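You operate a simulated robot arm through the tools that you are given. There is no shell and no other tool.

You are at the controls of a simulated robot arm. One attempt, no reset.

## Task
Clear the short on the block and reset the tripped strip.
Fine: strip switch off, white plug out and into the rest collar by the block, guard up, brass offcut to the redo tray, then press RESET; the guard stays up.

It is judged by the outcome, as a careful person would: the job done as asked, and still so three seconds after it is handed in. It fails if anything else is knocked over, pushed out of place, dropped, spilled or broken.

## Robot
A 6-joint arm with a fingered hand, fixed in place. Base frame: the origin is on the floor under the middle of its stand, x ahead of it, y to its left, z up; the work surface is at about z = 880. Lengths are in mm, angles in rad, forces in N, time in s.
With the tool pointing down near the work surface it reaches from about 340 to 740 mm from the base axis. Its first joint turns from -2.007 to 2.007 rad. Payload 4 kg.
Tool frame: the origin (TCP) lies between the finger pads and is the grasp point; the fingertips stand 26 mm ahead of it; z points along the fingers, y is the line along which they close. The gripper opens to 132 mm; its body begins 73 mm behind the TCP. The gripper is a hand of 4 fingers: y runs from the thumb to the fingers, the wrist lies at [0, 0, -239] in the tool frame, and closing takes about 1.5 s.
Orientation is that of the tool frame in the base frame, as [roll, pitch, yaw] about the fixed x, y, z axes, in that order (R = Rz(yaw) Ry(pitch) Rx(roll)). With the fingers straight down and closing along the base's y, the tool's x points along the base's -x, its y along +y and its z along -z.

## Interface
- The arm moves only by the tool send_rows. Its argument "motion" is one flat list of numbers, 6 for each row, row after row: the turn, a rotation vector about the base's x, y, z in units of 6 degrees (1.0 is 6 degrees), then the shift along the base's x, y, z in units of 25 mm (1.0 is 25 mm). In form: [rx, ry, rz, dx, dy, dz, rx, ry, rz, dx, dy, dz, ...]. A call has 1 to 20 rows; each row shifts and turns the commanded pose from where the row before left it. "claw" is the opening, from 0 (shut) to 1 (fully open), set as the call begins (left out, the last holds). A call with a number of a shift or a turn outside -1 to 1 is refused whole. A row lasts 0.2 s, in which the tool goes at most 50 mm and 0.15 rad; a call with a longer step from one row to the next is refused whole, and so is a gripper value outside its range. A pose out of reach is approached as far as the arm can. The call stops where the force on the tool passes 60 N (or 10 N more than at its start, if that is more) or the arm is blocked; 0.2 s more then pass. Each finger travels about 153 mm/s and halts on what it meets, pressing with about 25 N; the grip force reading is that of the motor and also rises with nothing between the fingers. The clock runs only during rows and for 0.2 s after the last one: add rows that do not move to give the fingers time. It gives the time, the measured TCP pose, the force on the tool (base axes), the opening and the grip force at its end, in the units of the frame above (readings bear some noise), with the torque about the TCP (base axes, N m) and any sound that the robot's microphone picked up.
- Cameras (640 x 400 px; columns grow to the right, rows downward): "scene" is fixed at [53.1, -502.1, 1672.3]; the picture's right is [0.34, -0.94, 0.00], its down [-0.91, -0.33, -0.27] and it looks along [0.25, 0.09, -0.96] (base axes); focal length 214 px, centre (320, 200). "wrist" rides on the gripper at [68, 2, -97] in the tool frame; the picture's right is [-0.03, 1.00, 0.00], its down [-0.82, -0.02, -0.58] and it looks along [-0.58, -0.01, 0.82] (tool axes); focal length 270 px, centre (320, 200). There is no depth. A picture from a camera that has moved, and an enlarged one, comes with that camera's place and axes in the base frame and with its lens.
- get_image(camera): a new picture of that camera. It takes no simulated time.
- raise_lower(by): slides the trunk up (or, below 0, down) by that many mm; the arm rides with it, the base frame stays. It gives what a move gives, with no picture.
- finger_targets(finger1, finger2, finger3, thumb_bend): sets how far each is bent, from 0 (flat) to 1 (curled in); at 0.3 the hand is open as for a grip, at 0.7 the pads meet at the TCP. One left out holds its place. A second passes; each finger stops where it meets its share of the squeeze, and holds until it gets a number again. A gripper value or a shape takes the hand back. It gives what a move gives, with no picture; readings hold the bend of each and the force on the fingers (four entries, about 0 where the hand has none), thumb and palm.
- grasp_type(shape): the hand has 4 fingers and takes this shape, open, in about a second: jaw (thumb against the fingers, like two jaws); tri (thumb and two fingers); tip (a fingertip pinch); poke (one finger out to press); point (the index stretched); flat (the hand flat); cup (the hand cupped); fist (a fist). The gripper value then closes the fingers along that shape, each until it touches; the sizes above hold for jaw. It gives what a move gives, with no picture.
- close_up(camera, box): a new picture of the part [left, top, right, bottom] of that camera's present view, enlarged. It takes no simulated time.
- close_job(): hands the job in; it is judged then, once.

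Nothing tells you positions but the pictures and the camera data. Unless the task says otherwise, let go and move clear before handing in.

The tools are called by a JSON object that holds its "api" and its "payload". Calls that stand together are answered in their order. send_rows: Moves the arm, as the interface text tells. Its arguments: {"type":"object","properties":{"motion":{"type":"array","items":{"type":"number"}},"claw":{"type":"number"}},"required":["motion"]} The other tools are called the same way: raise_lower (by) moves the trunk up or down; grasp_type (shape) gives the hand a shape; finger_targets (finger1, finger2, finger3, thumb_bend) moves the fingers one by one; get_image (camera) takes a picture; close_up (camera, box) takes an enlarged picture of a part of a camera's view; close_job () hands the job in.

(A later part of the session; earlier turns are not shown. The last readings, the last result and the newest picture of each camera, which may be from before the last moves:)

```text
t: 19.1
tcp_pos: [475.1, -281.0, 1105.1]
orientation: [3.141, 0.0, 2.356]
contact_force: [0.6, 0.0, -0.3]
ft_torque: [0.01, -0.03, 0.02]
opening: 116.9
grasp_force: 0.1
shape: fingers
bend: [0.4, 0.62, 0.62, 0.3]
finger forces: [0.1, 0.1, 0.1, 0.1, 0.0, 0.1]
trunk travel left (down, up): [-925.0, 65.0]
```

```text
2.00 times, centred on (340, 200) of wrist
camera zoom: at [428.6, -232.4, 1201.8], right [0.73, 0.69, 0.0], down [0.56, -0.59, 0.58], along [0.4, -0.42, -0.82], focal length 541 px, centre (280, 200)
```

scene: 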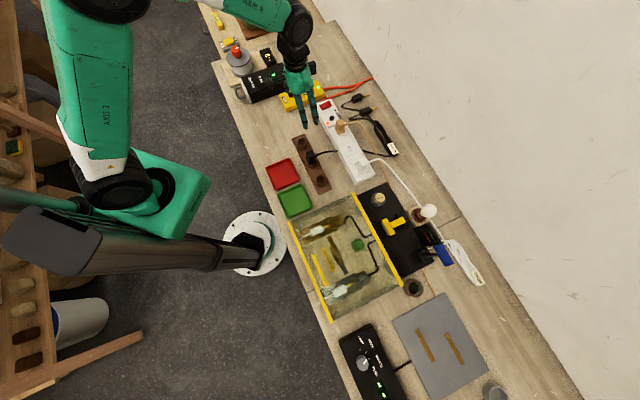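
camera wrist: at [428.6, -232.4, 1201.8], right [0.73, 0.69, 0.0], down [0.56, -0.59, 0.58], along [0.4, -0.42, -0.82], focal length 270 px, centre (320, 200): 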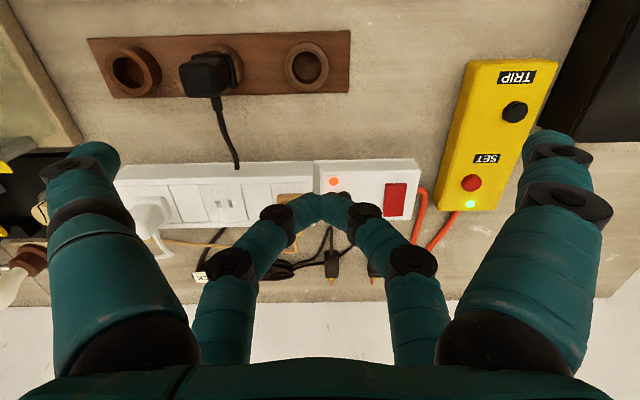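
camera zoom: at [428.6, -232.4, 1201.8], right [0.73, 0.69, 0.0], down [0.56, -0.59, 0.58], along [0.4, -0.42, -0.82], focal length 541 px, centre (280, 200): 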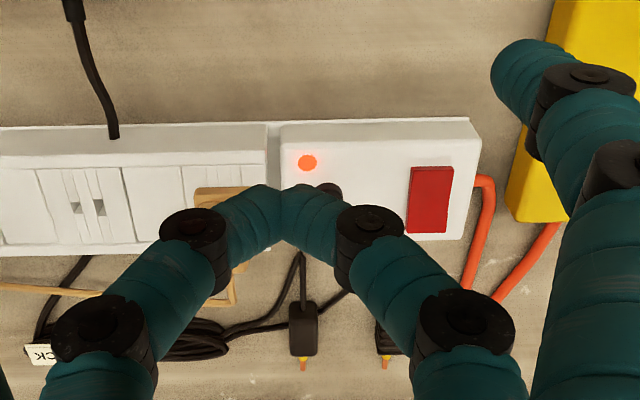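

The rear fingertips meet at about tool (-18,1,26). I'll move above the rocker's far end (TCP≈(638,-310,1000)) and check alignment.

{"api": "send_rows", "payload": {"motion": [0, 0, 0, 0.93, -0.166, -0.6, 0, 0, 0, 0.93, -0.166, -0.6, 0, 0, 0, 0.93, -0.166, -0.6, 0, 0, 0, 0.93, -0.166, -0.6, 0, 0, 0, 0.93, -0.166, -0.6, 0, 0, 0, 0.93, -0.166, -0.6, 0, 0, 0, 0.93, -0.166, -0.6, 0, 0, 0, 0, 0, 0, 0, 0, 0, 0, 0, 0]}}

{"api": "get_image", "payload": {"camera": "wrist"}}

{"api": "close_up", "payload": {"camera": "scene", "box": [285, 60, 365, 140]}}

```text
t: 21.1
tcp_pos: [640.3, -307.3, 999.5]
orientation: [-3.14, 0.001, 2.356]
contact_force: [0.1, 0.1, -0.2]
ft_torque: [0.0, -0.02, 0.01]
opening: 117.0
grasp_force: 0.0
shape: fingers
bend: [0.4, 0.62, 0.62, 0.3]
finger forces: [0.0, 0.0, 0.0, 0.0, 0.0, 0.0]
trunk travel left (down, up): [-925.0, 65.0]
```

```text
taken
camera wrist: at [593.4, -258.7, 1094.7], right [0.72, 0.69, 0.0], down [0.56, -0.59, 0.58], along [0.4, -0.42, -0.82], focal length 270 px, centre (320, 200)
```

wrist: 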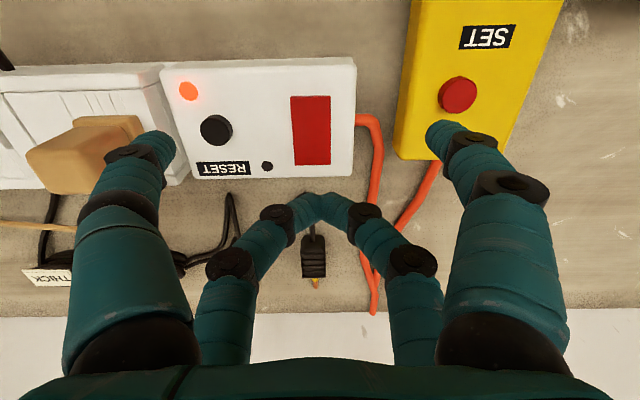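

```text
5.00 times, centred on (325, 100) of scene
camera zoom: at [53.1, -502.1, 1672.3], right [0.34, -0.94, 0.0], down [-0.91, -0.33, -0.27], along [0.25, 0.09, -0.96], focal length 1072 px, centre (295, 700)
```

zoom: 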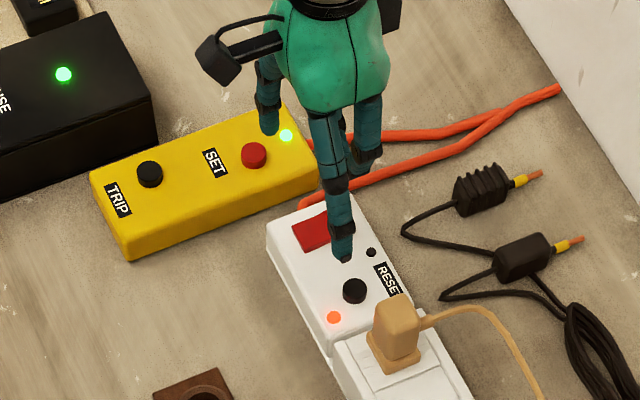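

The tip is about 7 mm too far along the strip. I'll correct that and descend to just above the raised far end of the rocker.

{"api": "send_rows", "payload": {"motion": [0, 0, 0, -0.12, -0.08, -0.8, 0, 0, 0, -0.12, -0.08, -0.8, 0, 0, 0, 0, 0, 0, 0, 0, 0, 0, 0, 0]}}

{"api": "close_up", "payload": {"camera": "wrist", "box": [200, 100, 440, 250]}}

{"api": "close_up", "payload": {"camera": "scene", "box": [305, 80, 365, 130]}}

```text
t: 22.1
tcp_pos: [633.9, -311.0, 959.6]
orientation: [3.141, 0.001, 2.356]
contact_force: [0.3, -0.1, 0.2]
ft_torque: [-0.01, 0.0, 0.0]
opening: 116.7
grasp_force: 0.0
shape: fingers
bend: [0.4, 0.62, 0.62, 0.3]
finger forces: [0.0, 0.1, 0.0, 0.1, 0.0, 0.0]
trunk travel left (down, up): [-925.0, 65.0]
```

```text
2.67 times, centred on (320, 175) of wrist
camera zoom: at [586.3, -262.2, 1055.5], right [0.73, 0.69, 0.0], down [0.56, -0.59, 0.58], along [0.4, -0.42, -0.82], focal length 721 px, centre (320, 267)
```

zoom: 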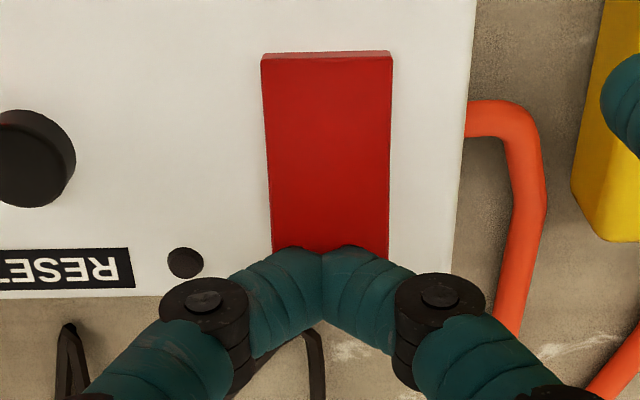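

```text
8.00 times, centred on (335, 105) of scene
camera zoom: at [53.1, -502.1, 1672.3], right [0.34, -0.94, 0.0], down [-0.91, -0.33, -0.27], along [0.25, 0.09, -0.96], focal length 1716 px, centre (200, 960)
```

zoom: 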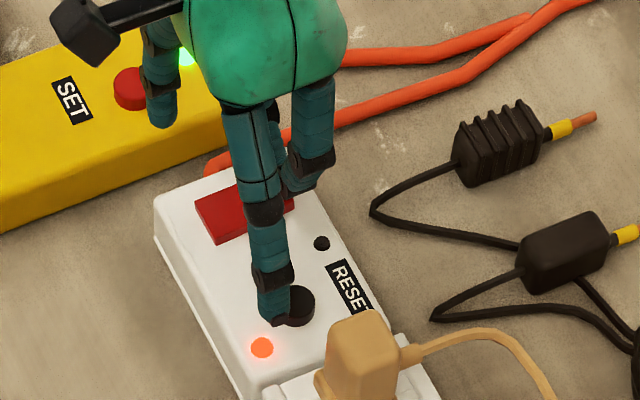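

The tip is over the far end of the rocker. The thumb hangs close to RESET, so I'll curl it up out of the way before pressing.

{"api": "finger_targets", "payload": {"thumb_bend": 1.0}}

{"api": "get_image", "payload": {"camera": "wrist"}}

```text
t: 23.1
tcp_pos: [633.7, -310.0, 959.6]
orientation: [-3.141, 0.0, 2.358]
contact_force: [-0.8, 0.0, -0.5]
ft_torque: [-0.01, -0.01, 0.03]
opening: 39.0
grasp_force: 0.0
shape: fingers
bend: [0.4, 0.62, 0.62, 1.0]
finger forces: [0.0, 0.0, 0.0, 0.0, 0.0, 0.0]
trunk travel left (down, up): [-925.0, 65.0]
```

```text
taken
camera wrist: at [586.4, -262.1, 1055.6], right [0.73, 0.69, 0.0], down [0.56, -0.59, 0.58], along [0.4, -0.42, -0.82], focal length 270 px, centre (320, 200)
```

wrist: 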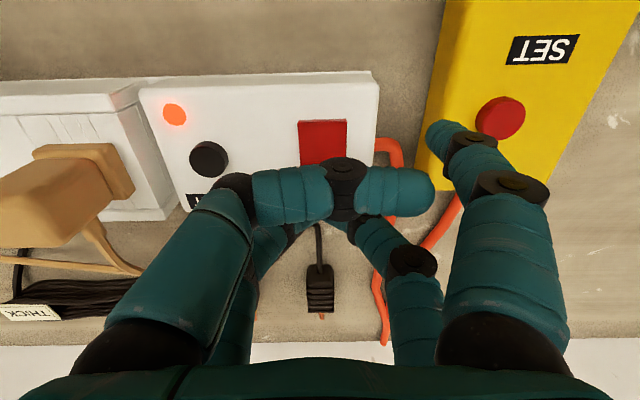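

Thumb is clear. Descending gently toward contact.

{"api": "send_rows", "payload": {"motion": [0, 0, 0, 0, 0, -0.12, 0, 0, 0, 0, 0, -0.12, 0, 0, 0, 0, 0, -0.12, 0, 0, 0, 0, 0, 0]}}

{"api": "send_rows", "payload": {"motion": [0, 0, 0, 0, 0, -0.08, 0, 0, 0, 0, 0, -0.08, 0, 0, 0, 0, 0, 0]}}

{"api": "close_up", "payload": {"camera": "scene", "box": [305, 80, 365, 130]}}

```text
t: 24.1
tcp_pos: [632.2, -311.8, 951.6]
orientation: [-3.141, -0.002, 2.357]
contact_force: [-0.3, -0.9, 0.2]
ft_torque: [0.0, 0.04, -0.03]
opening: 38.8
grasp_force: 0.1
shape: fingers
bend: [0.4, 0.63, 0.63, 1.0]
finger forces: [0.0, 0.0, 0.0, 0.0, 0.0, 0.0]
trunk travel left (down, up): [-925.0, 65.0]
```

```text
t: 24.9
tcp_pos: [633.6, -312.0, 949.3]
orientation: [3.142, 0.002, 2.356]
contact_force: [-1.5, 0.1, 8.5]
ft_torque: [-0.04, -0.09, 0.03]
opening: 38.8
grasp_force: 0.1
shape: fingers
bend: [0.4, 0.63, 0.63, 1.0]
finger forces: [0.0, 0.0, 0.0, 0.0, 0.0, 0.1]
trunk travel left (down, up): [-925.0, 65.0]
```

```text
8.00 times, centred on (335, 105) of scene
camera zoom: at [53.1, -502.1, 1672.3], right [0.34, -0.94, 0.0], down [-0.91, -0.33, -0.27], along [0.25, 0.09, -0.96], focal length 1716 px, centre (200, 960)
```

zoom: 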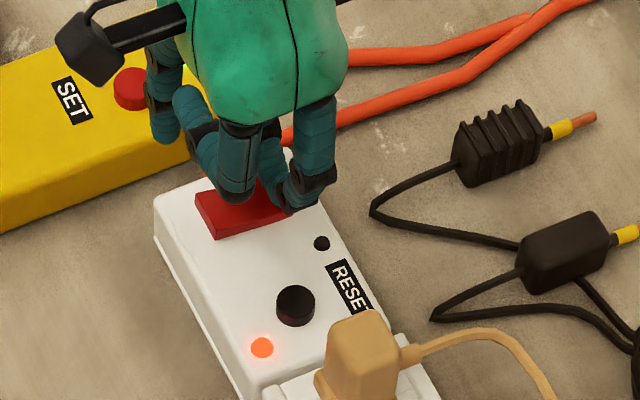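

Contact with the rocker at about 8 N. Pressing a little further.

{"api": "send_rows", "payload": {"motion": [0, 0, 0, 0, 0, -0.08, 0, 0, 0, 0, 0, 0]}}

{"api": "send_rows", "payload": {"motion": [0, 0, 0, 0, 0, -0.08, 0, 0, 0, 0, 0, 0]}}

{"api": "close_up", "payload": {"camera": "scene", "box": [305, 80, 365, 130]}}

```text
t: 25.5
tcp_pos: [634.0, -311.7, 948.8]
orientation: [3.14, 0.003, 2.355]
contact_force: [0.8, 1.5, 21.2]
ft_torque: [-0.17, -0.24, 0.03]
opening: 38.9
grasp_force: 0.0
shape: fingers
bend: [0.4, 0.64, 0.64, 1.0]
finger forces: [0.1, 0.1, 0.1, 0.1, 0.0, 0.0]
trunk travel left (down, up): [-925.0, 65.0]
```

```text
t: 26.1
tcp_pos: [632.9, -313.4, 948.4]
orientation: [3.141, 0.006, 2.357]
contact_force: [0.2, 2.3, 30.8]
ft_torque: [-0.26, -0.33, 0.08]
opening: 38.9
grasp_force: 0.0
shape: fingers
bend: [0.4, 0.66, 0.65, 1.0]
finger forces: [0.1, 0.0, 0.0, 0.0, 0.1, 0.1]
trunk travel left (down, up): [-925.0, 65.0]
```

```text
8.00 times, centred on (335, 105) of scene
camera zoom: at [53.1, -502.1, 1672.3], right [0.34, -0.94, 0.0], down [-0.91, -0.33, -0.27], along [0.25, 0.09, -0.96], focal length 1716 px, centre (200, 960)
```

zoom: 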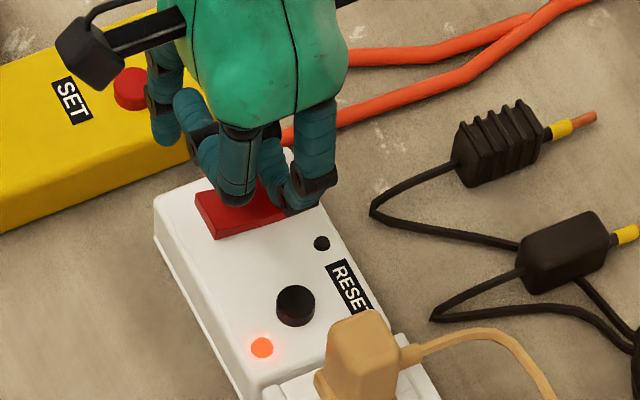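

31 N and the rocker hasn't visibly moved. I'll check the contact from the wrist view before pushing harder.

{"api": "get_image", "payload": {"camera": "wrist"}}

{"api": "close_up", "payload": {"camera": "scene", "box": [318, 94, 348, 116]}}

```text
taken
camera wrist: at [585.4, -263.9, 1043.5], right [0.73, 0.69, 0.0], down [0.56, -0.59, 0.58], along [0.4, -0.42, -0.81], focal length 270 px, centre (320, 200)
```

wrist: 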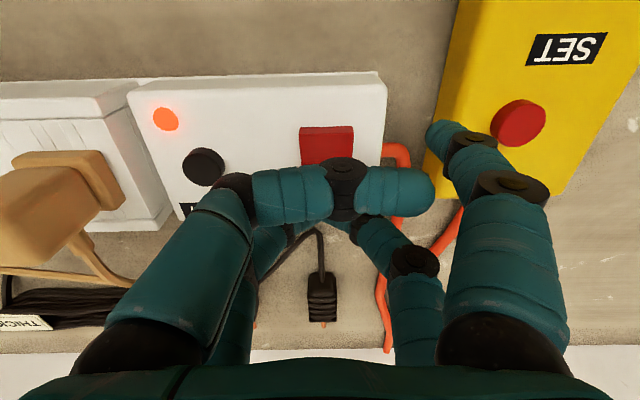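

```text
16.00 times, centred on (333, 105) of scene
camera zoom: at [53.1, -502.1, 1672.3], right [0.34, -0.94, 0.0], down [-0.91, -0.33, -0.27], along [0.25, 0.09, -0.96], focal length 3432 px, centre (112, 1720)
```

zoom: 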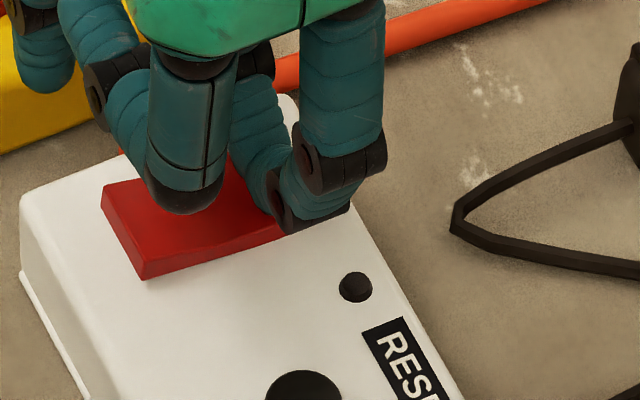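

The rocker's near end has risen compared with before, so it appears to have toggled. I'll lift off and verify.

{"api": "send_rows", "payload": {"motion": [0, 0, 0, 0, 0, 0.3, 0, 0, 0, 0, 0, 0.8, 0, 0, 0, 0, 0, 1, 0, 0, 0, 0, 0, 1, 0, 0, 0, 0, 0, 0]}}

{"api": "finger_targets", "payload": {"thumb_bend": 0.3}}

{"api": "close_up", "payload": {"camera": "wrist", "box": [160, 40, 400, 190]}}

{"api": "close_up", "payload": {"camera": "scene", "box": [305, 80, 365, 130]}}

```text
t: 27.3
tcp_pos: [633.1, -314.9, 1021.9]
orientation: [3.141, 0.001, 2.354]
contact_force: [-1.3, -0.5, -0.9]
ft_torque: [0.01, -0.02, -0.01]
opening: 38.8
grasp_force: 0.0
shape: fingers
bend: [0.4, 0.65, 0.64, 1.0]
finger forces: [0.0, 0.0, 0.0, 0.0, 0.1, 0.1]
trunk travel left (down, up): [-925.0, 65.0]
```

```text
t: 28.3
tcp_pos: [632.4, -314.1, 1021.4]
orientation: [-3.141, 0.001, 2.356]
contact_force: [-0.4, -0.1, -0.3]
ft_torque: [-0.03, 0.02, 0.0]
opening: 116.8
grasp_force: 0.0
shape: fingers
bend: [0.4, 0.65, 0.64, 0.3]
finger forces: [0.0, 0.0, 0.0, 0.0, 0.1, 0.0]
trunk travel left (down, up): [-925.0, 65.0]
```

```text
2.67 times, centred on (280, 115) of wrist
camera zoom: at [586.1, -265.3, 1117.8], right [0.73, 0.69, 0.0], down [0.56, -0.59, 0.58], along [0.4, -0.42, -0.82], focal length 721 px, centre (427, 427)
```

zoom: 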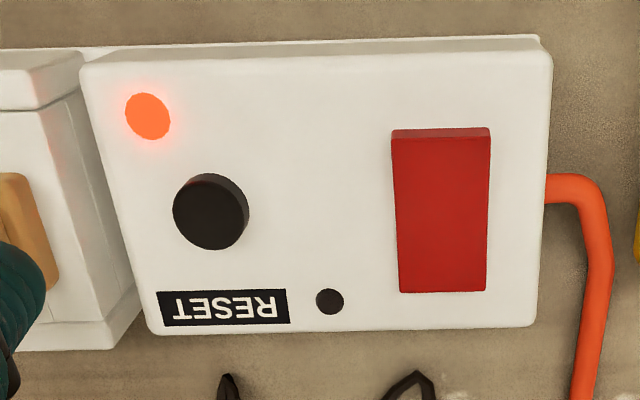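

```text
8.00 times, centred on (335, 105) of scene
camera zoom: at [53.1, -502.1, 1672.3], right [0.34, -0.94, 0.0], down [-0.91, -0.33, -0.27], along [0.25, 0.09, -0.96], focal length 1716 px, centre (200, 960)
```

zoom: 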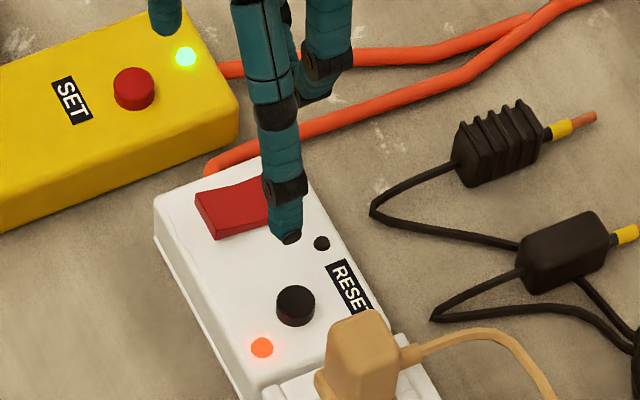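

The rocker has flipped: its near end is now up. Next I'll open the hand and move to view the white plug.

{"api": "send_rows", "payload": {"motion": [0, 0, 0, 0, 0, 1, 0, 0, 0, 0, 0, 1, 0, 0, 0, -0.942, -0.375, 1, 0, 0, 0, -0.942, -0.375, 0.2, 0, 0, 0, -0.942, -0.375, 0, 0, 0, 0, -0.942, -0.375, 0, 0, 0, 0, -0.942, -0.375, 0, 0, 0, 0, -0.942, -0.375, 0, 0, 0, 0, -0.942, -0.375, 0, 0, 0, 0, -0.942, -0.375, 0, 0, 0, 0, -0.942, -0.375, 0, 0, 0, 0, -0.942, -0.375, 0, 0, 0, 0, -0.942, -0.375, 0, 0, 0, 0, -0.942, -0.375, 0, 0, 0, 0, -0.942, -0.375, 0]}}

{"api": "grasp_type", "payload": {"shape": "jaw"}}

{"api": "get_image", "payload": {"camera": "wrist"}}

{"api": "close_up", "payload": {"camera": "wrist", "box": [240, 120, 400, 240]}}

{"api": "close_up", "payload": {"camera": "scene", "box": [330, 135, 400, 195]}}

```text
t: 31.5
tcp_pos: [324.9, -434.2, 1100.9]
orientation: [3.14, 0.001, 2.357]
contact_force: [-1.2, -0.1, -0.3]
ft_torque: [0.02, -0.02, 0.0]
opening: 116.7
grasp_force: 0.0
shape: fingers
bend: [0.4, 0.65, 0.64, 0.3]
finger forces: [0.1, 0.0, 0.0, 0.0, 0.0, 0.0]
trunk travel left (down, up): [-925.0, 65.0]
```

```text
t: 32.4
tcp_pos: [326.4, -433.2, 1100.7]
orientation: [-3.141, 0.0, 2.356]
contact_force: [0.3, 0.2, 0.1]
ft_torque: [0.03, 0.0, 0.0]
opening: 131.9
grasp_force: 0.1
shape: jaw
bend: [0.3, 0.3, 0.3, 0.3]
finger forces: [0.1, 0.0, 0.1, 0.1, 0.0, 0.1]
trunk travel left (down, up): [-925.0, 65.0]
```

```text
taken
camera wrist: at [279.4, -384.4, 1196.0], right [0.72, 0.69, 0.0], down [0.56, -0.59, 0.58], along [0.4, -0.42, -0.82], focal length 270 px, centre (320, 200)
```

wrist: 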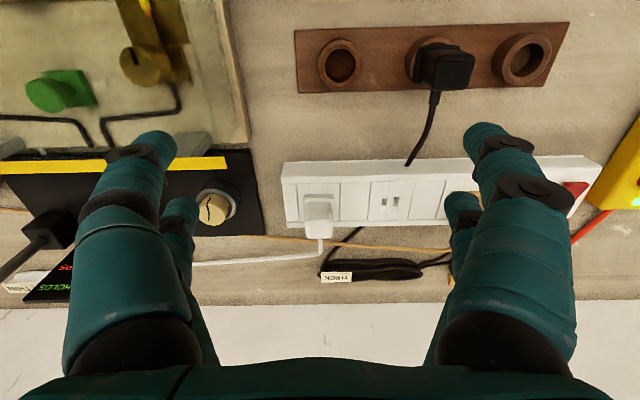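

```text
3.33 times, centred on (320, 180) of wrist
camera zoom: at [279.4, -384.4, 1196.0], right [0.72, 0.69, 0.0], down [0.56, -0.59, 0.58], along [0.4, -0.42, -0.82], focal length 901 px, centre (320, 267)
```

zoom: 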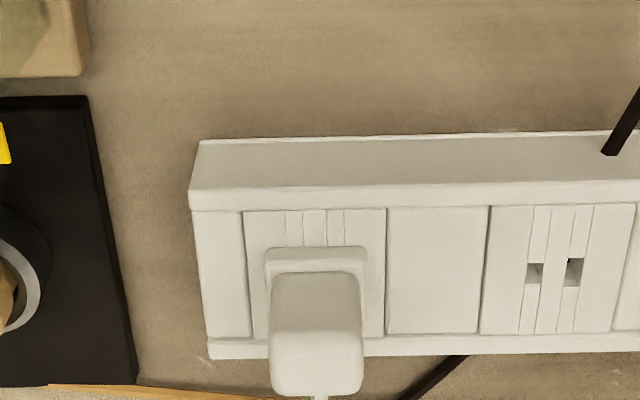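

```text
6.67 times, centred on (365, 165) of scene
camera zoom: at [53.1, -502.1, 1672.3], right [0.34, -0.94, 0.0], down [-0.91, -0.33, -0.27], along [0.25, 0.09, -0.96], focal length 1430 px, centre (20, 433)
```

zoom: 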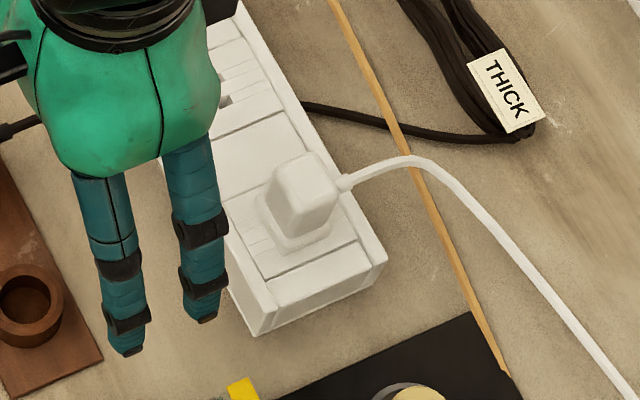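

The white plug body is about 31×30 mm and 40 mm tall, with its base in the end socket and the cord leaving on the far side. I'll check how the "tri" shape closes, since a centred three-digit grip may suit it better.

{"api": "grasp_type", "payload": {"shape": "tri"}}

{"api": "get_image", "payload": {"camera": "wrist"}}

{"api": "send_rows", "payload": {"motion": [0, 0, 0, 0, 0, 0, 0, 0, 0, 0, 0, 0, 0, 0, 0, 0, 0, 0, 0, 0, 0, 0, 0, 0, 0, 0, 0, 0, 0, 0, 0, 0, 0, 0, 0, 0, 0, 0, 0, 0, 0, 0], "claw": 0.22}}

{"api": "get_image", "payload": {"camera": "wrist"}}

```text
t: 33.3
tcp_pos: [325.9, -433.7, 1100.4]
orientation: [3.14, 0.001, 2.356]
contact_force: [0.5, -0.5, 0.4]
ft_torque: [-0.01, 0.01, 0.01]
opening: 131.9
grasp_force: 0.0
shape: tri
bend: [0.3, 0.3, 0.3, 0.3]
finger forces: [0.0, 0.0, 0.1, 0.1, 0.0, 0.0]
trunk travel left (down, up): [-925.0, 65.0]
```

```text
taken
camera wrist: at [279.3, -384.4, 1196.0], right [0.73, 0.69, 0.0], down [0.56, -0.59, 0.58], along [0.4, -0.42, -0.82], focal length 270 px, centre (320, 200)
```

wrist: 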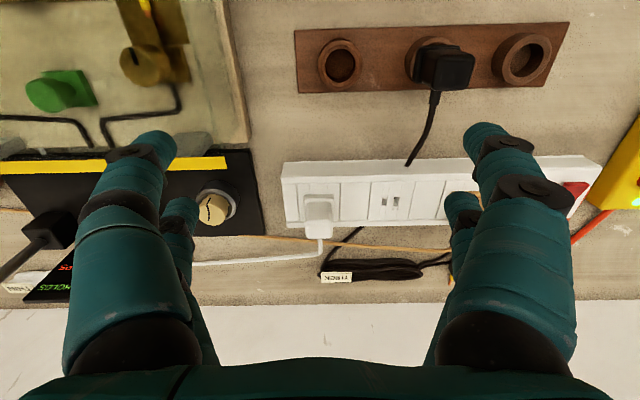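

```text
t: 34.9
tcp_pos: [326.4, -432.7, 1100.5]
orientation: [3.141, 0.0, 2.356]
contact_force: [-0.7, 0.2, -0.8]
ft_torque: [0.01, -0.01, 0.01]
opening: 29.3
grasp_force: 0.1
shape: tri
bend: [0.73, 0.73, 0.73, 0.7]
finger forces: [0.0, 0.1, 0.1, 0.1, 0.1, 0.1]
trunk travel left (down, up): [-925.0, 65.0]
```

```text
taken
camera wrist: at [279.1, -384.5, 1196.0], right [0.73, 0.69, 0.0], down [0.56, -0.59, 0.58], along [0.4, -0.42, -0.82], focal length 270 px, centre (320, 200)
```

wrist: 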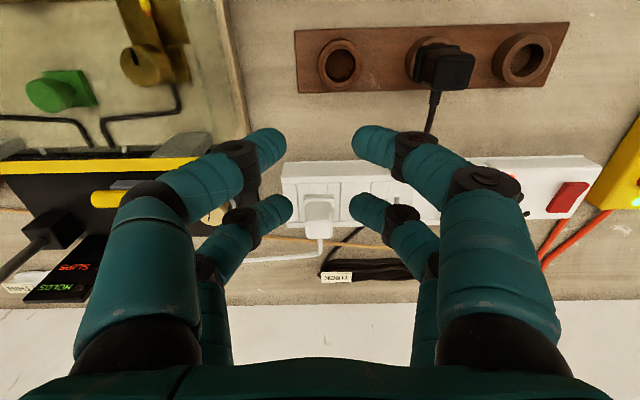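

All shapes keep the same 2×2 finger layout with pairs 40 mm apart. I'll zoom in on the plug to measure its body properly before choosing the grip.

{"api": "close_up", "payload": {"camera": "wrist", "box": [290, 170, 350, 245]}}

{"api": "close_up", "payload": {"camera": "scene", "box": [352, 150, 376, 172]}}

```text
5.33 times, centred on (320, 208) of wrist
camera zoom: at [279.1, -384.5, 1196.0], right [0.73, 0.69, 0.0], down [0.56, -0.59, 0.58], along [0.4, -0.42, -0.82], focal length 1442 px, centre (320, 160)
```

zoom: 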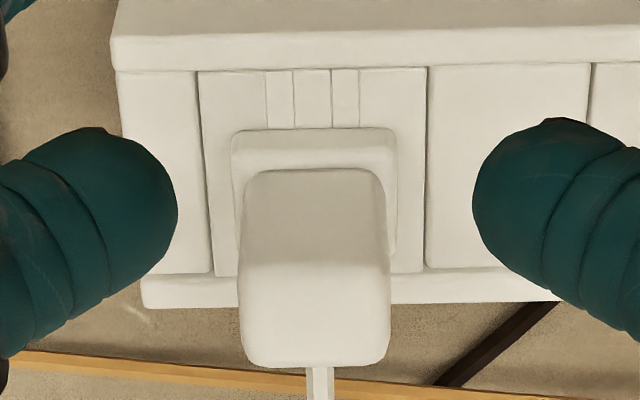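

```text
16.00 times, centred on (364, 161) of scene
camera zoom: at [53.1, -502.1, 1672.3], right [0.34, -0.94, 0.0], down [-0.91, -0.33, -0.27], along [0.25, 0.09, -0.96], focal length 3432 px, centre (-384, 824)
```

zoom: 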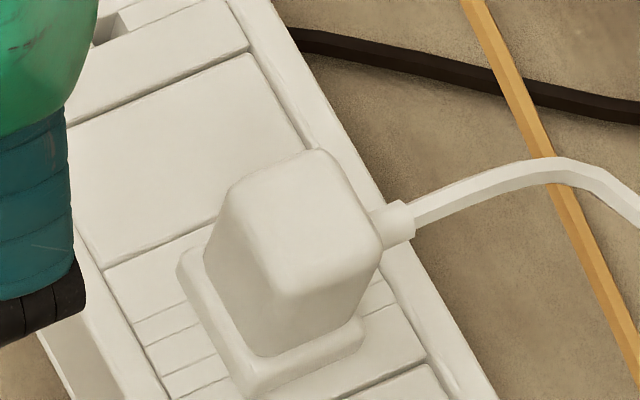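

The plug body centre is about (424,-534), with its top at z≈960 and flange top at z≈925. I'll pinch it with the rear finger pair, keeping the cord side clear. That puts the TCP at (411,-521), so I'll part-open the hand and move above it.

{"api": "grasp_type", "payload": {"shape": "jaw"}}

{"api": "send_rows", "payload": {"motion": [0, 0, 0, 0.678, -0.7, -0.72, 0, 0, 0, 0.678, -0.7, -0.72, 0, 0, 0, 0.678, -0.7, -0.72, 0, 0, 0, 0.678, -0.7, -0.72, 0, 0, 0, 0.678, -0.7, -0.72, 0, 0, 0, 0, 0, 0, 0, 0, 0, 0, 0, 0], "claw": 0.52}}

{"api": "get_image", "payload": {"camera": "wrist"}}

{"api": "close_up", "payload": {"camera": "scene", "box": [320, 120, 400, 190]}}

```text
t: 35.8
tcp_pos: [326.7, -433.2, 1100.7]
orientation: [3.141, 0.0, 2.357]
contact_force: [0.2, -0.5, 0.5]
ft_torque: [-0.02, 0.0, 0.03]
opening: 132.1
grasp_force: 0.1
shape: jaw
bend: [0.3, 0.3, 0.3, 0.3]
finger forces: [0.1, 0.1, 0.0, 0.1, 0.0, 0.0]
trunk travel left (down, up): [-925.0, 65.0]
```

```text
t: 37.4
tcp_pos: [413.1, -523.7, 1009.8]
orientation: [-3.141, 0.001, 2.358]
contact_force: [-0.7, -0.6, -1.1]
ft_torque: [0.02, 0.0, -0.01]
opening: 69.4
grasp_force: 0.0
shape: jaw
bend: [0.72, 0.72, 0.72, 0.7]
finger forces: [0.1, 0.0, 0.1, 0.0, 0.1, 0.0]
trunk travel left (down, up): [-925.0, 65.0]
```

```text
taken
camera wrist: at [365.2, -475.1, 1104.5], right [0.73, 0.69, 0.0], down [0.56, -0.59, 0.58], along [0.4, -0.42, -0.82], focal length 270 px, centre (320, 200)
```

wrist: 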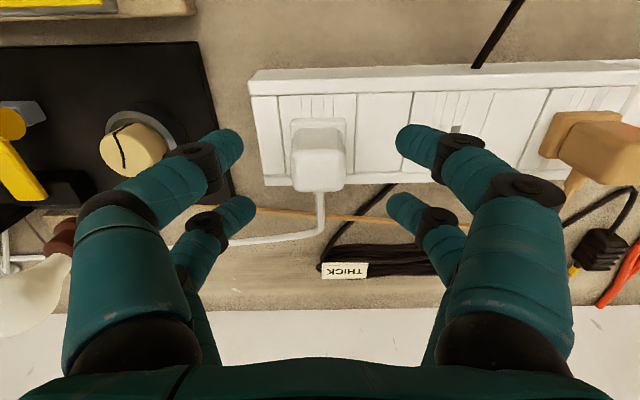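

```text
5.71 times, centred on (360, 155) of scene
camera zoom: at [53.1, -502.1, 1672.3], right [0.34, -0.94, 0.0], down [-0.91, -0.33, -0.27], along [0.25, 0.09, -0.96], focal length 1226 px, centre (91, 457)
```

zoom: 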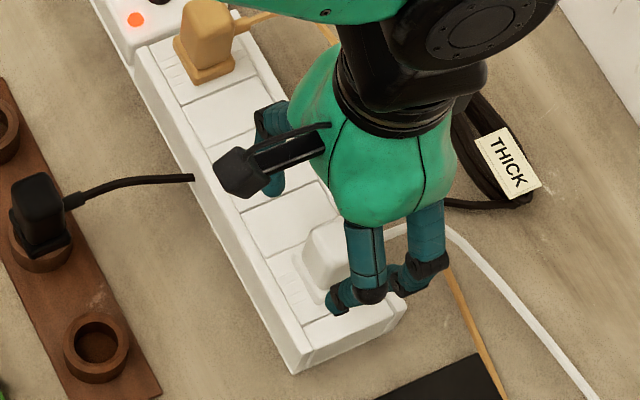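

{"api": "close_up", "payload": {"camera": "wrist", "box": [270, 100, 370, 210]}}

```text
3.64 times, centred on (320, 155) of wrist
camera zoom: at [365.2, -475.1, 1104.5], right [0.73, 0.69, 0.0], down [0.56, -0.59, 0.58], along [0.4, -0.42, -0.82], focal length 983 px, centre (320, 364)
```

zoom: 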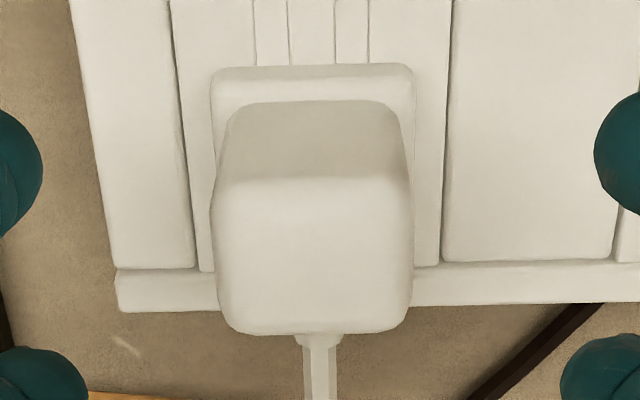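

Refined triangulation puts the plug centre near (419,-531) with top z≈967, flange top z≈932 and strip top z≈921. I'll correct by about -9 mm toward the robot and descend to TCP z≈968, so the fingertips meet the body at about z≈948.

{"api": "send_rows", "payload": {"motion": [0, 0, 0, -0.3, 0.2, -0.5, 0, 0, 0, 0, 0, -0.5, 0, 0, 0, 0, 0, 0, 0, 0, 0, 0, 0, 0]}}

{"api": "get_image", "payload": {"camera": "wrist"}}

{"api": "close_up", "payload": {"camera": "scene", "box": [330, 135, 390, 185]}}

```text
t: 38.4
tcp_pos: [403.5, -517.4, 984.7]
orientation: [-3.14, 0.001, 2.357]
contact_force: [-0.2, 1.5, -0.2]
ft_torque: [0.01, 0.03, -0.01]
opening: 69.3
grasp_force: 0.1
shape: jaw
bend: [0.72, 0.72, 0.72, 0.7]
finger forces: [0.1, 0.0, 0.0, 0.1, 0.0, 0.0]
trunk travel left (down, up): [-925.0, 65.0]
```

```text
taken
camera wrist: at [357.2, -469.2, 1080.8], right [0.72, 0.69, 0.0], down [0.56, -0.59, 0.58], along [0.4, -0.42, -0.82], focal length 270 px, centre (320, 200)
```

wrist: 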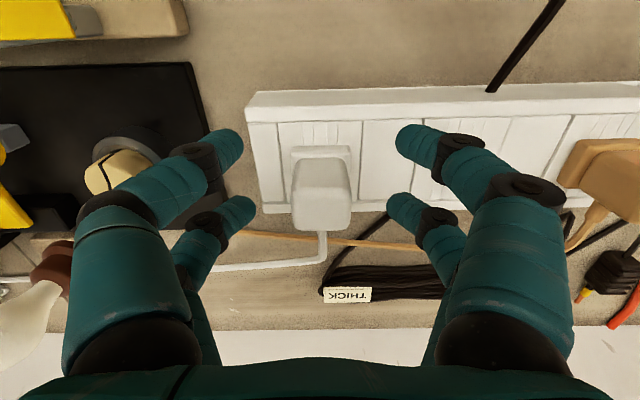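

```text
8.00 times, centred on (360, 160) of scene
camera zoom: at [53.1, -502.1, 1672.3], right [0.34, -0.94, 0.0], down [-0.91, -0.33, -0.27], along [0.25, 0.09, -0.96], focal length 1716 px, centre (0, 520)
```

zoom: 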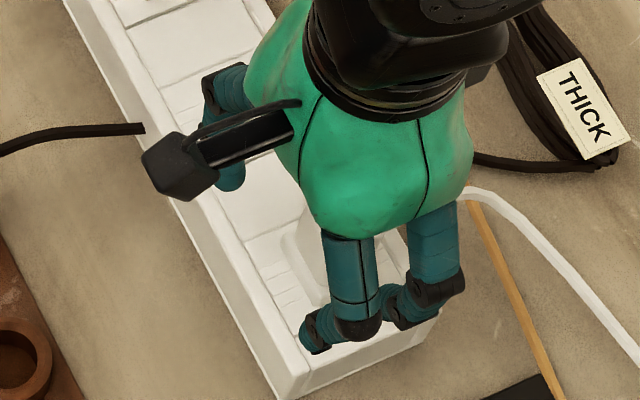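

The plug is centred between the rear fingertips. Descending to grip height and closing.

{"api": "send_rows", "payload": {"motion": [0, 0, 0, 0, 0, -0.35, 0, 0, 0, 0, 0, -0.35, 0, 0, 0, 0, 0, 0, 0, 0, 0, 0, 0, 0]}}

{"api": "get_image", "payload": {"camera": "wrist"}}

```text
t: 39.4
tcp_pos: [404.8, -515.5, 969.4]
orientation: [-3.141, 0.0, 2.356]
contact_force: [-0.3, 0.4, 0.5]
ft_torque: [0.03, -0.03, -0.01]
opening: 69.4
grasp_force: 0.1
shape: jaw
bend: [0.72, 0.72, 0.72, 0.7]
finger forces: [0.0, 0.0, 0.0, 0.0, 0.1, 0.2]
trunk travel left (down, up): [-925.0, 65.0]
```

```text
taken
camera wrist: at [357.1, -468.0, 1065.2], right [0.73, 0.69, 0.0], down [0.56, -0.59, 0.58], along [0.4, -0.42, -0.82], focal length 270 px, centre (320, 200)
```

wrist: 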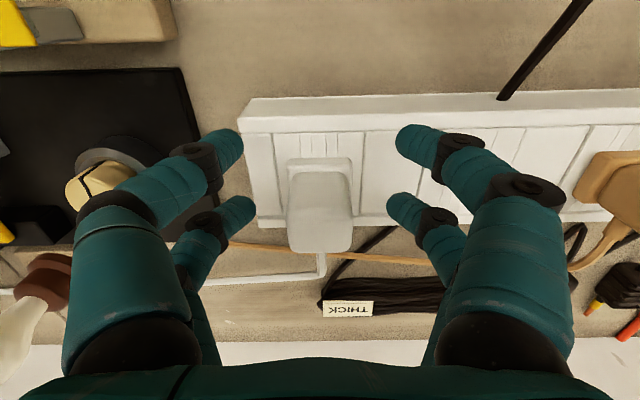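

Alignment is good. Closing on the plug.

{"api": "send_rows", "payload": {"motion": [0, 0, 0, 0, 0, 0, 0, 0, 0, 0, 0, 0, 0, 0, 0, 0, 0, 0, 0, 0, 0, 0, 0, 0, 0, 0, 0, 0, 0, 0, 0, 0, 0, 0, 0, 0], "claw": 0.03}}

{"api": "get_image", "payload": {"camera": "wrist"}}

{"api": "close_up", "payload": {"camera": "scene", "box": [330, 135, 390, 185]}}

```text
t: 40.8
tcp_pos: [403.9, -516.8, 970.4]
orientation: [-3.14, 0.001, 2.356]
contact_force: [0.7, -1.9, 9.8]
ft_torque: [-0.14, -0.13, 0.02]
opening: 6.8
grasp_force: 0.0
shape: jaw
bend: [0.71, 0.67, 0.67, 0.7]
finger forces: [0.0, 6.5, 7.3, 0.1, 0.0, 0.0]
trunk travel left (down, up): [-925.0, 65.0]
```

```text
taken
camera wrist: at [356.8, -467.8, 1065.9], right [0.73, 0.69, 0.0], down [0.56, -0.59, 0.58], along [0.4, -0.42, -0.82], focal length 270 px, centre (320, 200)
```

wrist: 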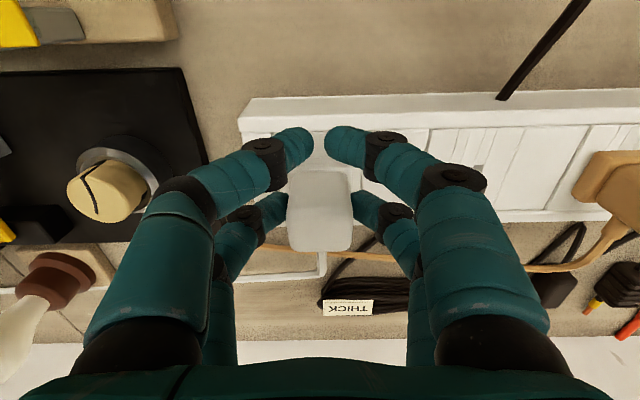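

```text
8.00 times, centred on (360, 160) of scene
camera zoom: at [53.1, -502.1, 1672.3], right [0.34, -0.94, 0.0], down [-0.91, -0.33, -0.27], along [0.25, 0.09, -0.96], focal length 1716 px, centre (0, 520)
```

zoom: 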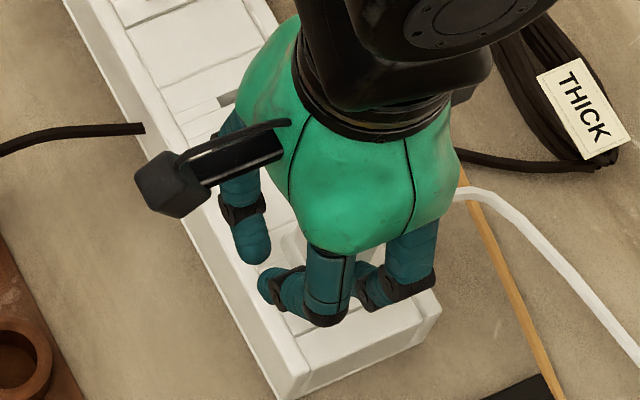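

Finger2 and finger3 are on the plug at about 7 N each. I'll close fully and check whether the squeeze rises.

{"api": "send_rows", "payload": {"motion": [0, 0, 0, 0, 0, 0, 0, 0, 0, 0, 0, 0, 0, 0, 0, 0, 0, 0, 0, 0, 0, 0, 0, 0], "claw": 0}}

{"api": "get_image", "payload": {"camera": "wrist"}}

```text
t: 41.8
tcp_pos: [404.1, -515.9, 968.5]
orientation: [3.141, -0.003, 2.355]
contact_force: [-0.5, 0.0, -5.9]
ft_torque: [0.08, 0.09, 0.03]
opening: 0.6
grasp_force: 24.8
shape: jaw
bend: [0.64, 0.72, 0.72, 0.7]
finger forces: [0.0, 23.1, 22.7, 0.0, 0.0, 0.0]
trunk travel left (down, up): [-925.0, 65.0]
```

```text
taken
camera wrist: at [357.2, -468.0, 1064.3], right [0.72, 0.69, 0.0], down [0.56, -0.59, 0.58], along [0.4, -0.42, -0.82], focal length 270 px, centre (320, 200)
```

wrist: 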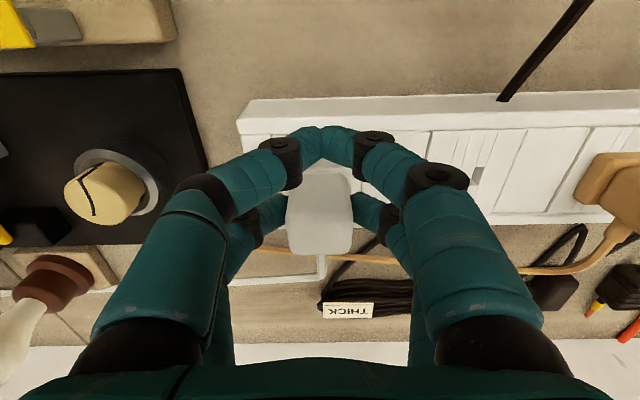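

The grip is now firm at about 23 N per finger. Pulling straight up slowly.

{"api": "send_rows", "payload": {"motion": [0, 0, 0, 0, 0, 0.1, 0, 0, 0, 0, 0, 0.1, 0, 0, 0, 0, 0, 0.1, 0, 0, 0, 0, 0, 0]}}

{"api": "get_image", "payload": {"camera": "wrist"}}

```text
t: 42.8
tcp_pos: [405.5, -517.6, 975.3]
orientation: [-3.141, -0.001, 2.356]
contact_force: [-0.6, 0.3, 0.3]
ft_torque: [0.01, 0.02, -0.04]
opening: 0.5
grasp_force: 25.2
shape: jaw
bend: [0.64, 0.72, 0.72, 0.7]
finger forces: [0.1, 23.4, 23.4, 0.0, 0.1, 0.1]
trunk travel left (down, up): [-925.0, 65.0]
```

```text
taken
camera wrist: at [358.0, -469.0, 1072.0], right [0.73, 0.69, 0.0], down [0.56, -0.59, 0.58], along [0.4, -0.42, -0.82], focal length 270 px, centre (320, 200)
```

wrist: 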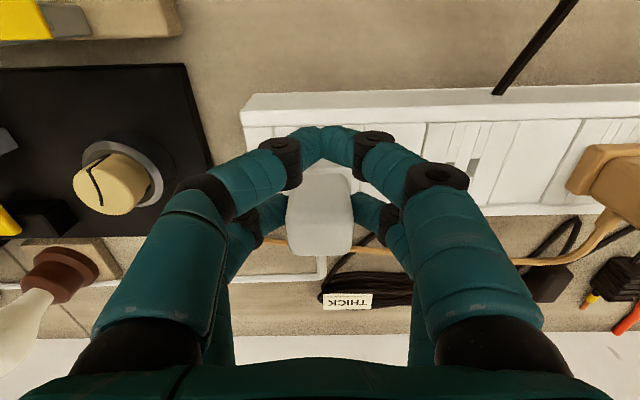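

The plug is rising with the hand. I'll continue lifting.

{"api": "send_rows", "payload": {"motion": [0, 0, 0, 0, 0, 0.2, 0, 0, 0, 0, 0, 0.3, 0, 0, 0, 0, 0, 0.4, 0, 0, 0, 0, 0, 0.4, 0, 0, 0, 0, 0, 0.4, 0, 0, 0, 0, 0, 0]}}

{"api": "get_image", "payload": {"camera": "wrist"}}

{"api": "close_up", "payload": {"camera": "scene", "box": [310, 120, 410, 200]}}

```text
t: 44.2
tcp_pos: [404.9, -518.2, 1019.3]
orientation: [-3.141, 0.0, 2.356]
contact_force: [0.3, -0.3, -0.3]
ft_torque: [0.01, 0.0, 0.02]
opening: 0.5
grasp_force: 25.2
shape: jaw
bend: [0.64, 0.72, 0.72, 0.7]
finger forces: [0.0, 23.4, 23.4, 0.0, 0.0, 0.1]
trunk travel left (down, up): [-925.0, 65.0]
```

```text
taken
camera wrist: at [358.2, -469.7, 1114.9], right [0.73, 0.69, 0.0], down [0.56, -0.59, 0.58], along [0.4, -0.42, -0.82], focal length 270 px, centre (320, 200)
```

wrist: 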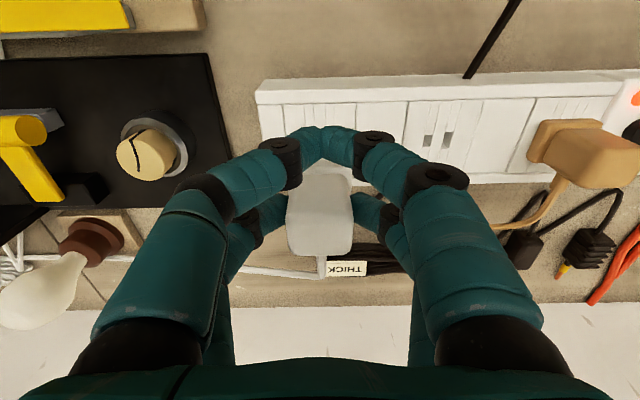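

```text
5.00 times, centred on (360, 160) of scene
camera zoom: at [53.1, -502.1, 1672.3], right [0.34, -0.94, 0.0], down [-0.91, -0.33, -0.27], along [0.25, 0.09, -0.96], focal length 1072 px, centre (120, 400)
```

zoom: 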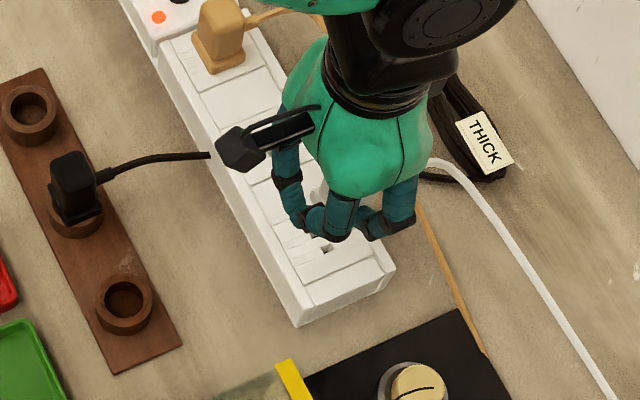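

The plug is out and the empty socket slots are visible. I'll raise it and move over the board, stopping where the near-block collar is visible past the fingers.

{"api": "send_rows", "payload": {"motion": [0, 0, 0, 0, 0, 0.6, 0, 0, 0, 0, 0, 0.6, 0, 0, 0, 0, 0, 0.5, 0, 0, 0, -0.532, 0.864, 0, 0, 0, 0, -0.532, 0.864, 0, 0, 0, 0, -0.532, 0.864, 0, 0, 0, 0, -0.532, 0.864, 0, 0, 0, 0, 0, 0, 0, 0, 0, 0, 0, 0, 0]}}

{"api": "get_image", "payload": {"camera": "wrist"}}

{"api": "get_image", "payload": {"camera": "scene"}}

```text
t: 46.2
tcp_pos: [353.2, -430.2, 1062.0]
orientation: [-3.141, 0.002, 2.357]
contact_force: [0.7, 0.1, -1.2]
ft_torque: [-0.03, 0.03, -0.02]
opening: 0.5
grasp_force: 24.7
shape: jaw
bend: [0.64, 0.72, 0.72, 0.7]
finger forces: [0.1, 23.4, 23.3, 0.1, 0.0, 0.0]
trunk travel left (down, up): [-925.0, 65.0]
```

```text
taken
camera wrist: at [305.9, -381.6, 1157.9], right [0.73, 0.69, 0.0], down [0.56, -0.59, 0.58], along [0.4, -0.42, -0.82], focal length 270 px, centre (320, 200)
```

wrist: 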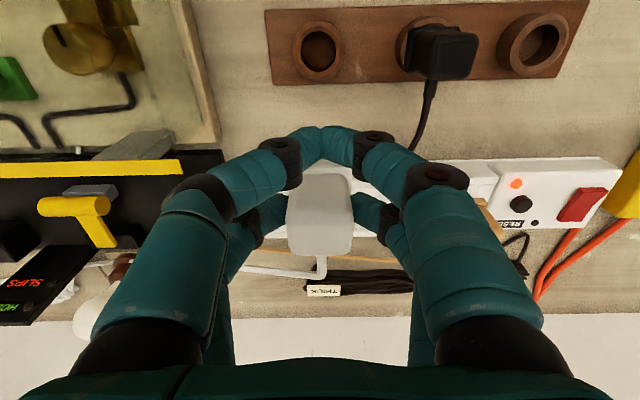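

```text
taken
```

scene: 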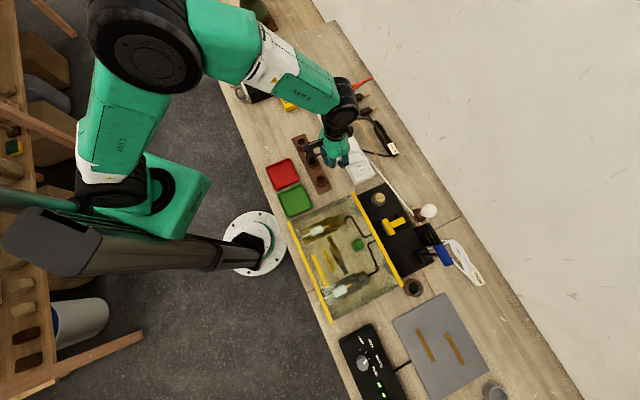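

{"api": "close_up", "payload": {"camera": "wrist", "box": [260, 0, 400, 110]}}

{"api": "close_up", "payload": {"camera": "scene", "box": [290, 130, 370, 200]}}

```text
3.64 times, centred on (330, 55) of wrist
camera zoom: at [305.9, -381.6, 1157.9], right [0.73, 0.69, 0.0], down [0.56, -0.59, 0.58], along [0.4, -0.42, -0.82], focal length 983 px, centre (284, 727)
```

zoom: 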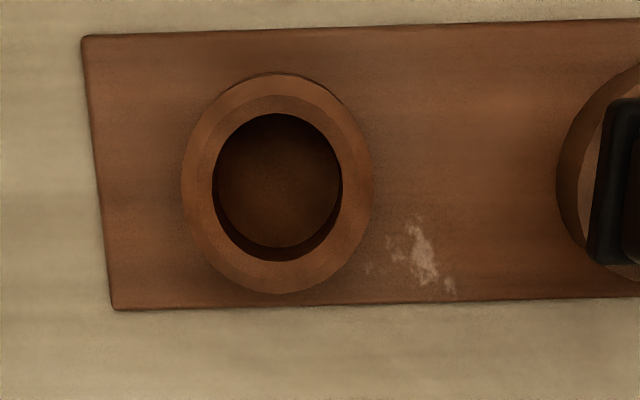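

```text
5.71 times, centred on (330, 165) of scene
camera zoom: at [53.1, -502.1, 1672.3], right [0.34, -0.94, 0.0], down [-0.91, -0.33, -0.27], along [0.25, 0.09, -0.96], focal length 1226 px, centre (263, 400)
```

zoom: 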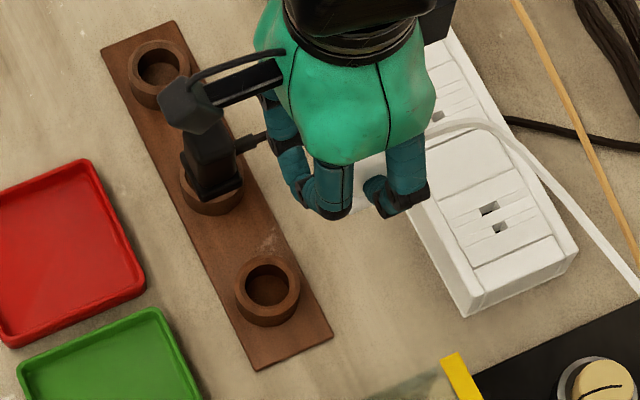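

{"api": "close_up", "payload": {"camera": "wrist", "box": [260, 150, 380, 290]}}

```text
2.86 times, centred on (320, 220) of wrist
camera zoom: at [305.9, -381.6, 1157.9], right [0.73, 0.69, 0.0], down [0.56, -0.59, 0.58], along [0.4, -0.42, -0.82], focal length 772 px, centre (320, 143)
```

zoom: 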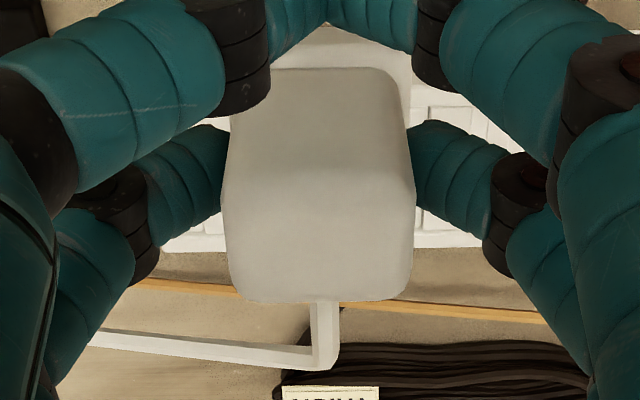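

The near-block collar is at about (325,-403), with a roughly 29 mm hole. I'll move the held plug over it (TCP≈(311,-388.5)) and lower partway to check alignment.

{"api": "send_rows", "payload": {"motion": [0, 0, 0, -0.566, 0.555, 0, 0, 0, 0, -0.566, 0.555, 0, 0, 0, 0, -0.566, 0.555, 0, 0, 0, 0, 0, 0, -0.7, 0, 0, 0, 0, 0, -0.7, 0, 0, 0, 0, 0, -0.7, 0, 0, 0, 0, 0, -0.6, 0, 0, 0, 0, 0, 0, 0, 0, 0, 0, 0, 0]}}

{"api": "get_image", "payload": {"camera": "wrist"}}

{"api": "close_up", "payload": {"camera": "scene", "box": [290, 140, 350, 200]}}

```text
t: 48.2
tcp_pos: [308.3, -389.6, 992.8]
orientation: [3.141, 0.0, 2.357]
contact_force: [-0.7, -0.3, -0.8]
ft_torque: [-0.02, -0.01, 0.0]
opening: 0.5
grasp_force: 24.5
shape: jaw
bend: [0.64, 0.72, 0.72, 0.7]
finger forces: [0.0, 23.3, 23.4, 0.0, 0.0, 0.1]
trunk travel left (down, up): [-925.0, 65.0]
```

```text
taken
camera wrist: at [260.7, -340.3, 1089.1], right [0.73, 0.69, 0.0], down [0.56, -0.59, 0.58], along [0.4, -0.42, -0.82], focal length 270 px, centre (320, 200)
```

wrist: 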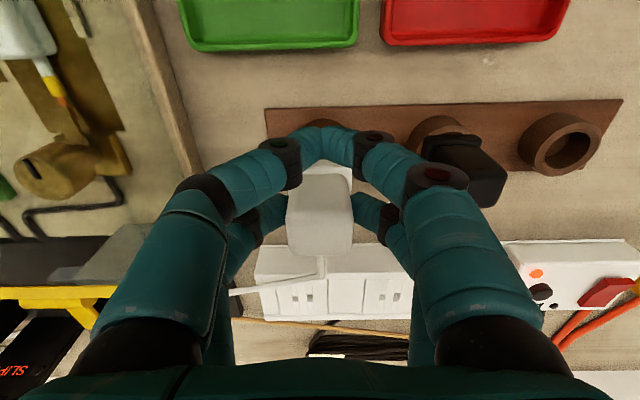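

```text
6.67 times, centred on (320, 170) of scene
camera zoom: at [53.1, -502.1, 1672.3], right [0.34, -0.94, 0.0], down [-0.91, -0.33, -0.27], along [0.25, 0.09, -0.96], focal length 1430 px, centre (320, 400)
```

zoom: 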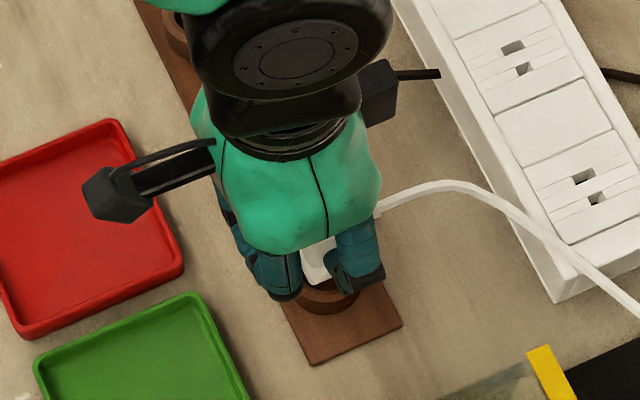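

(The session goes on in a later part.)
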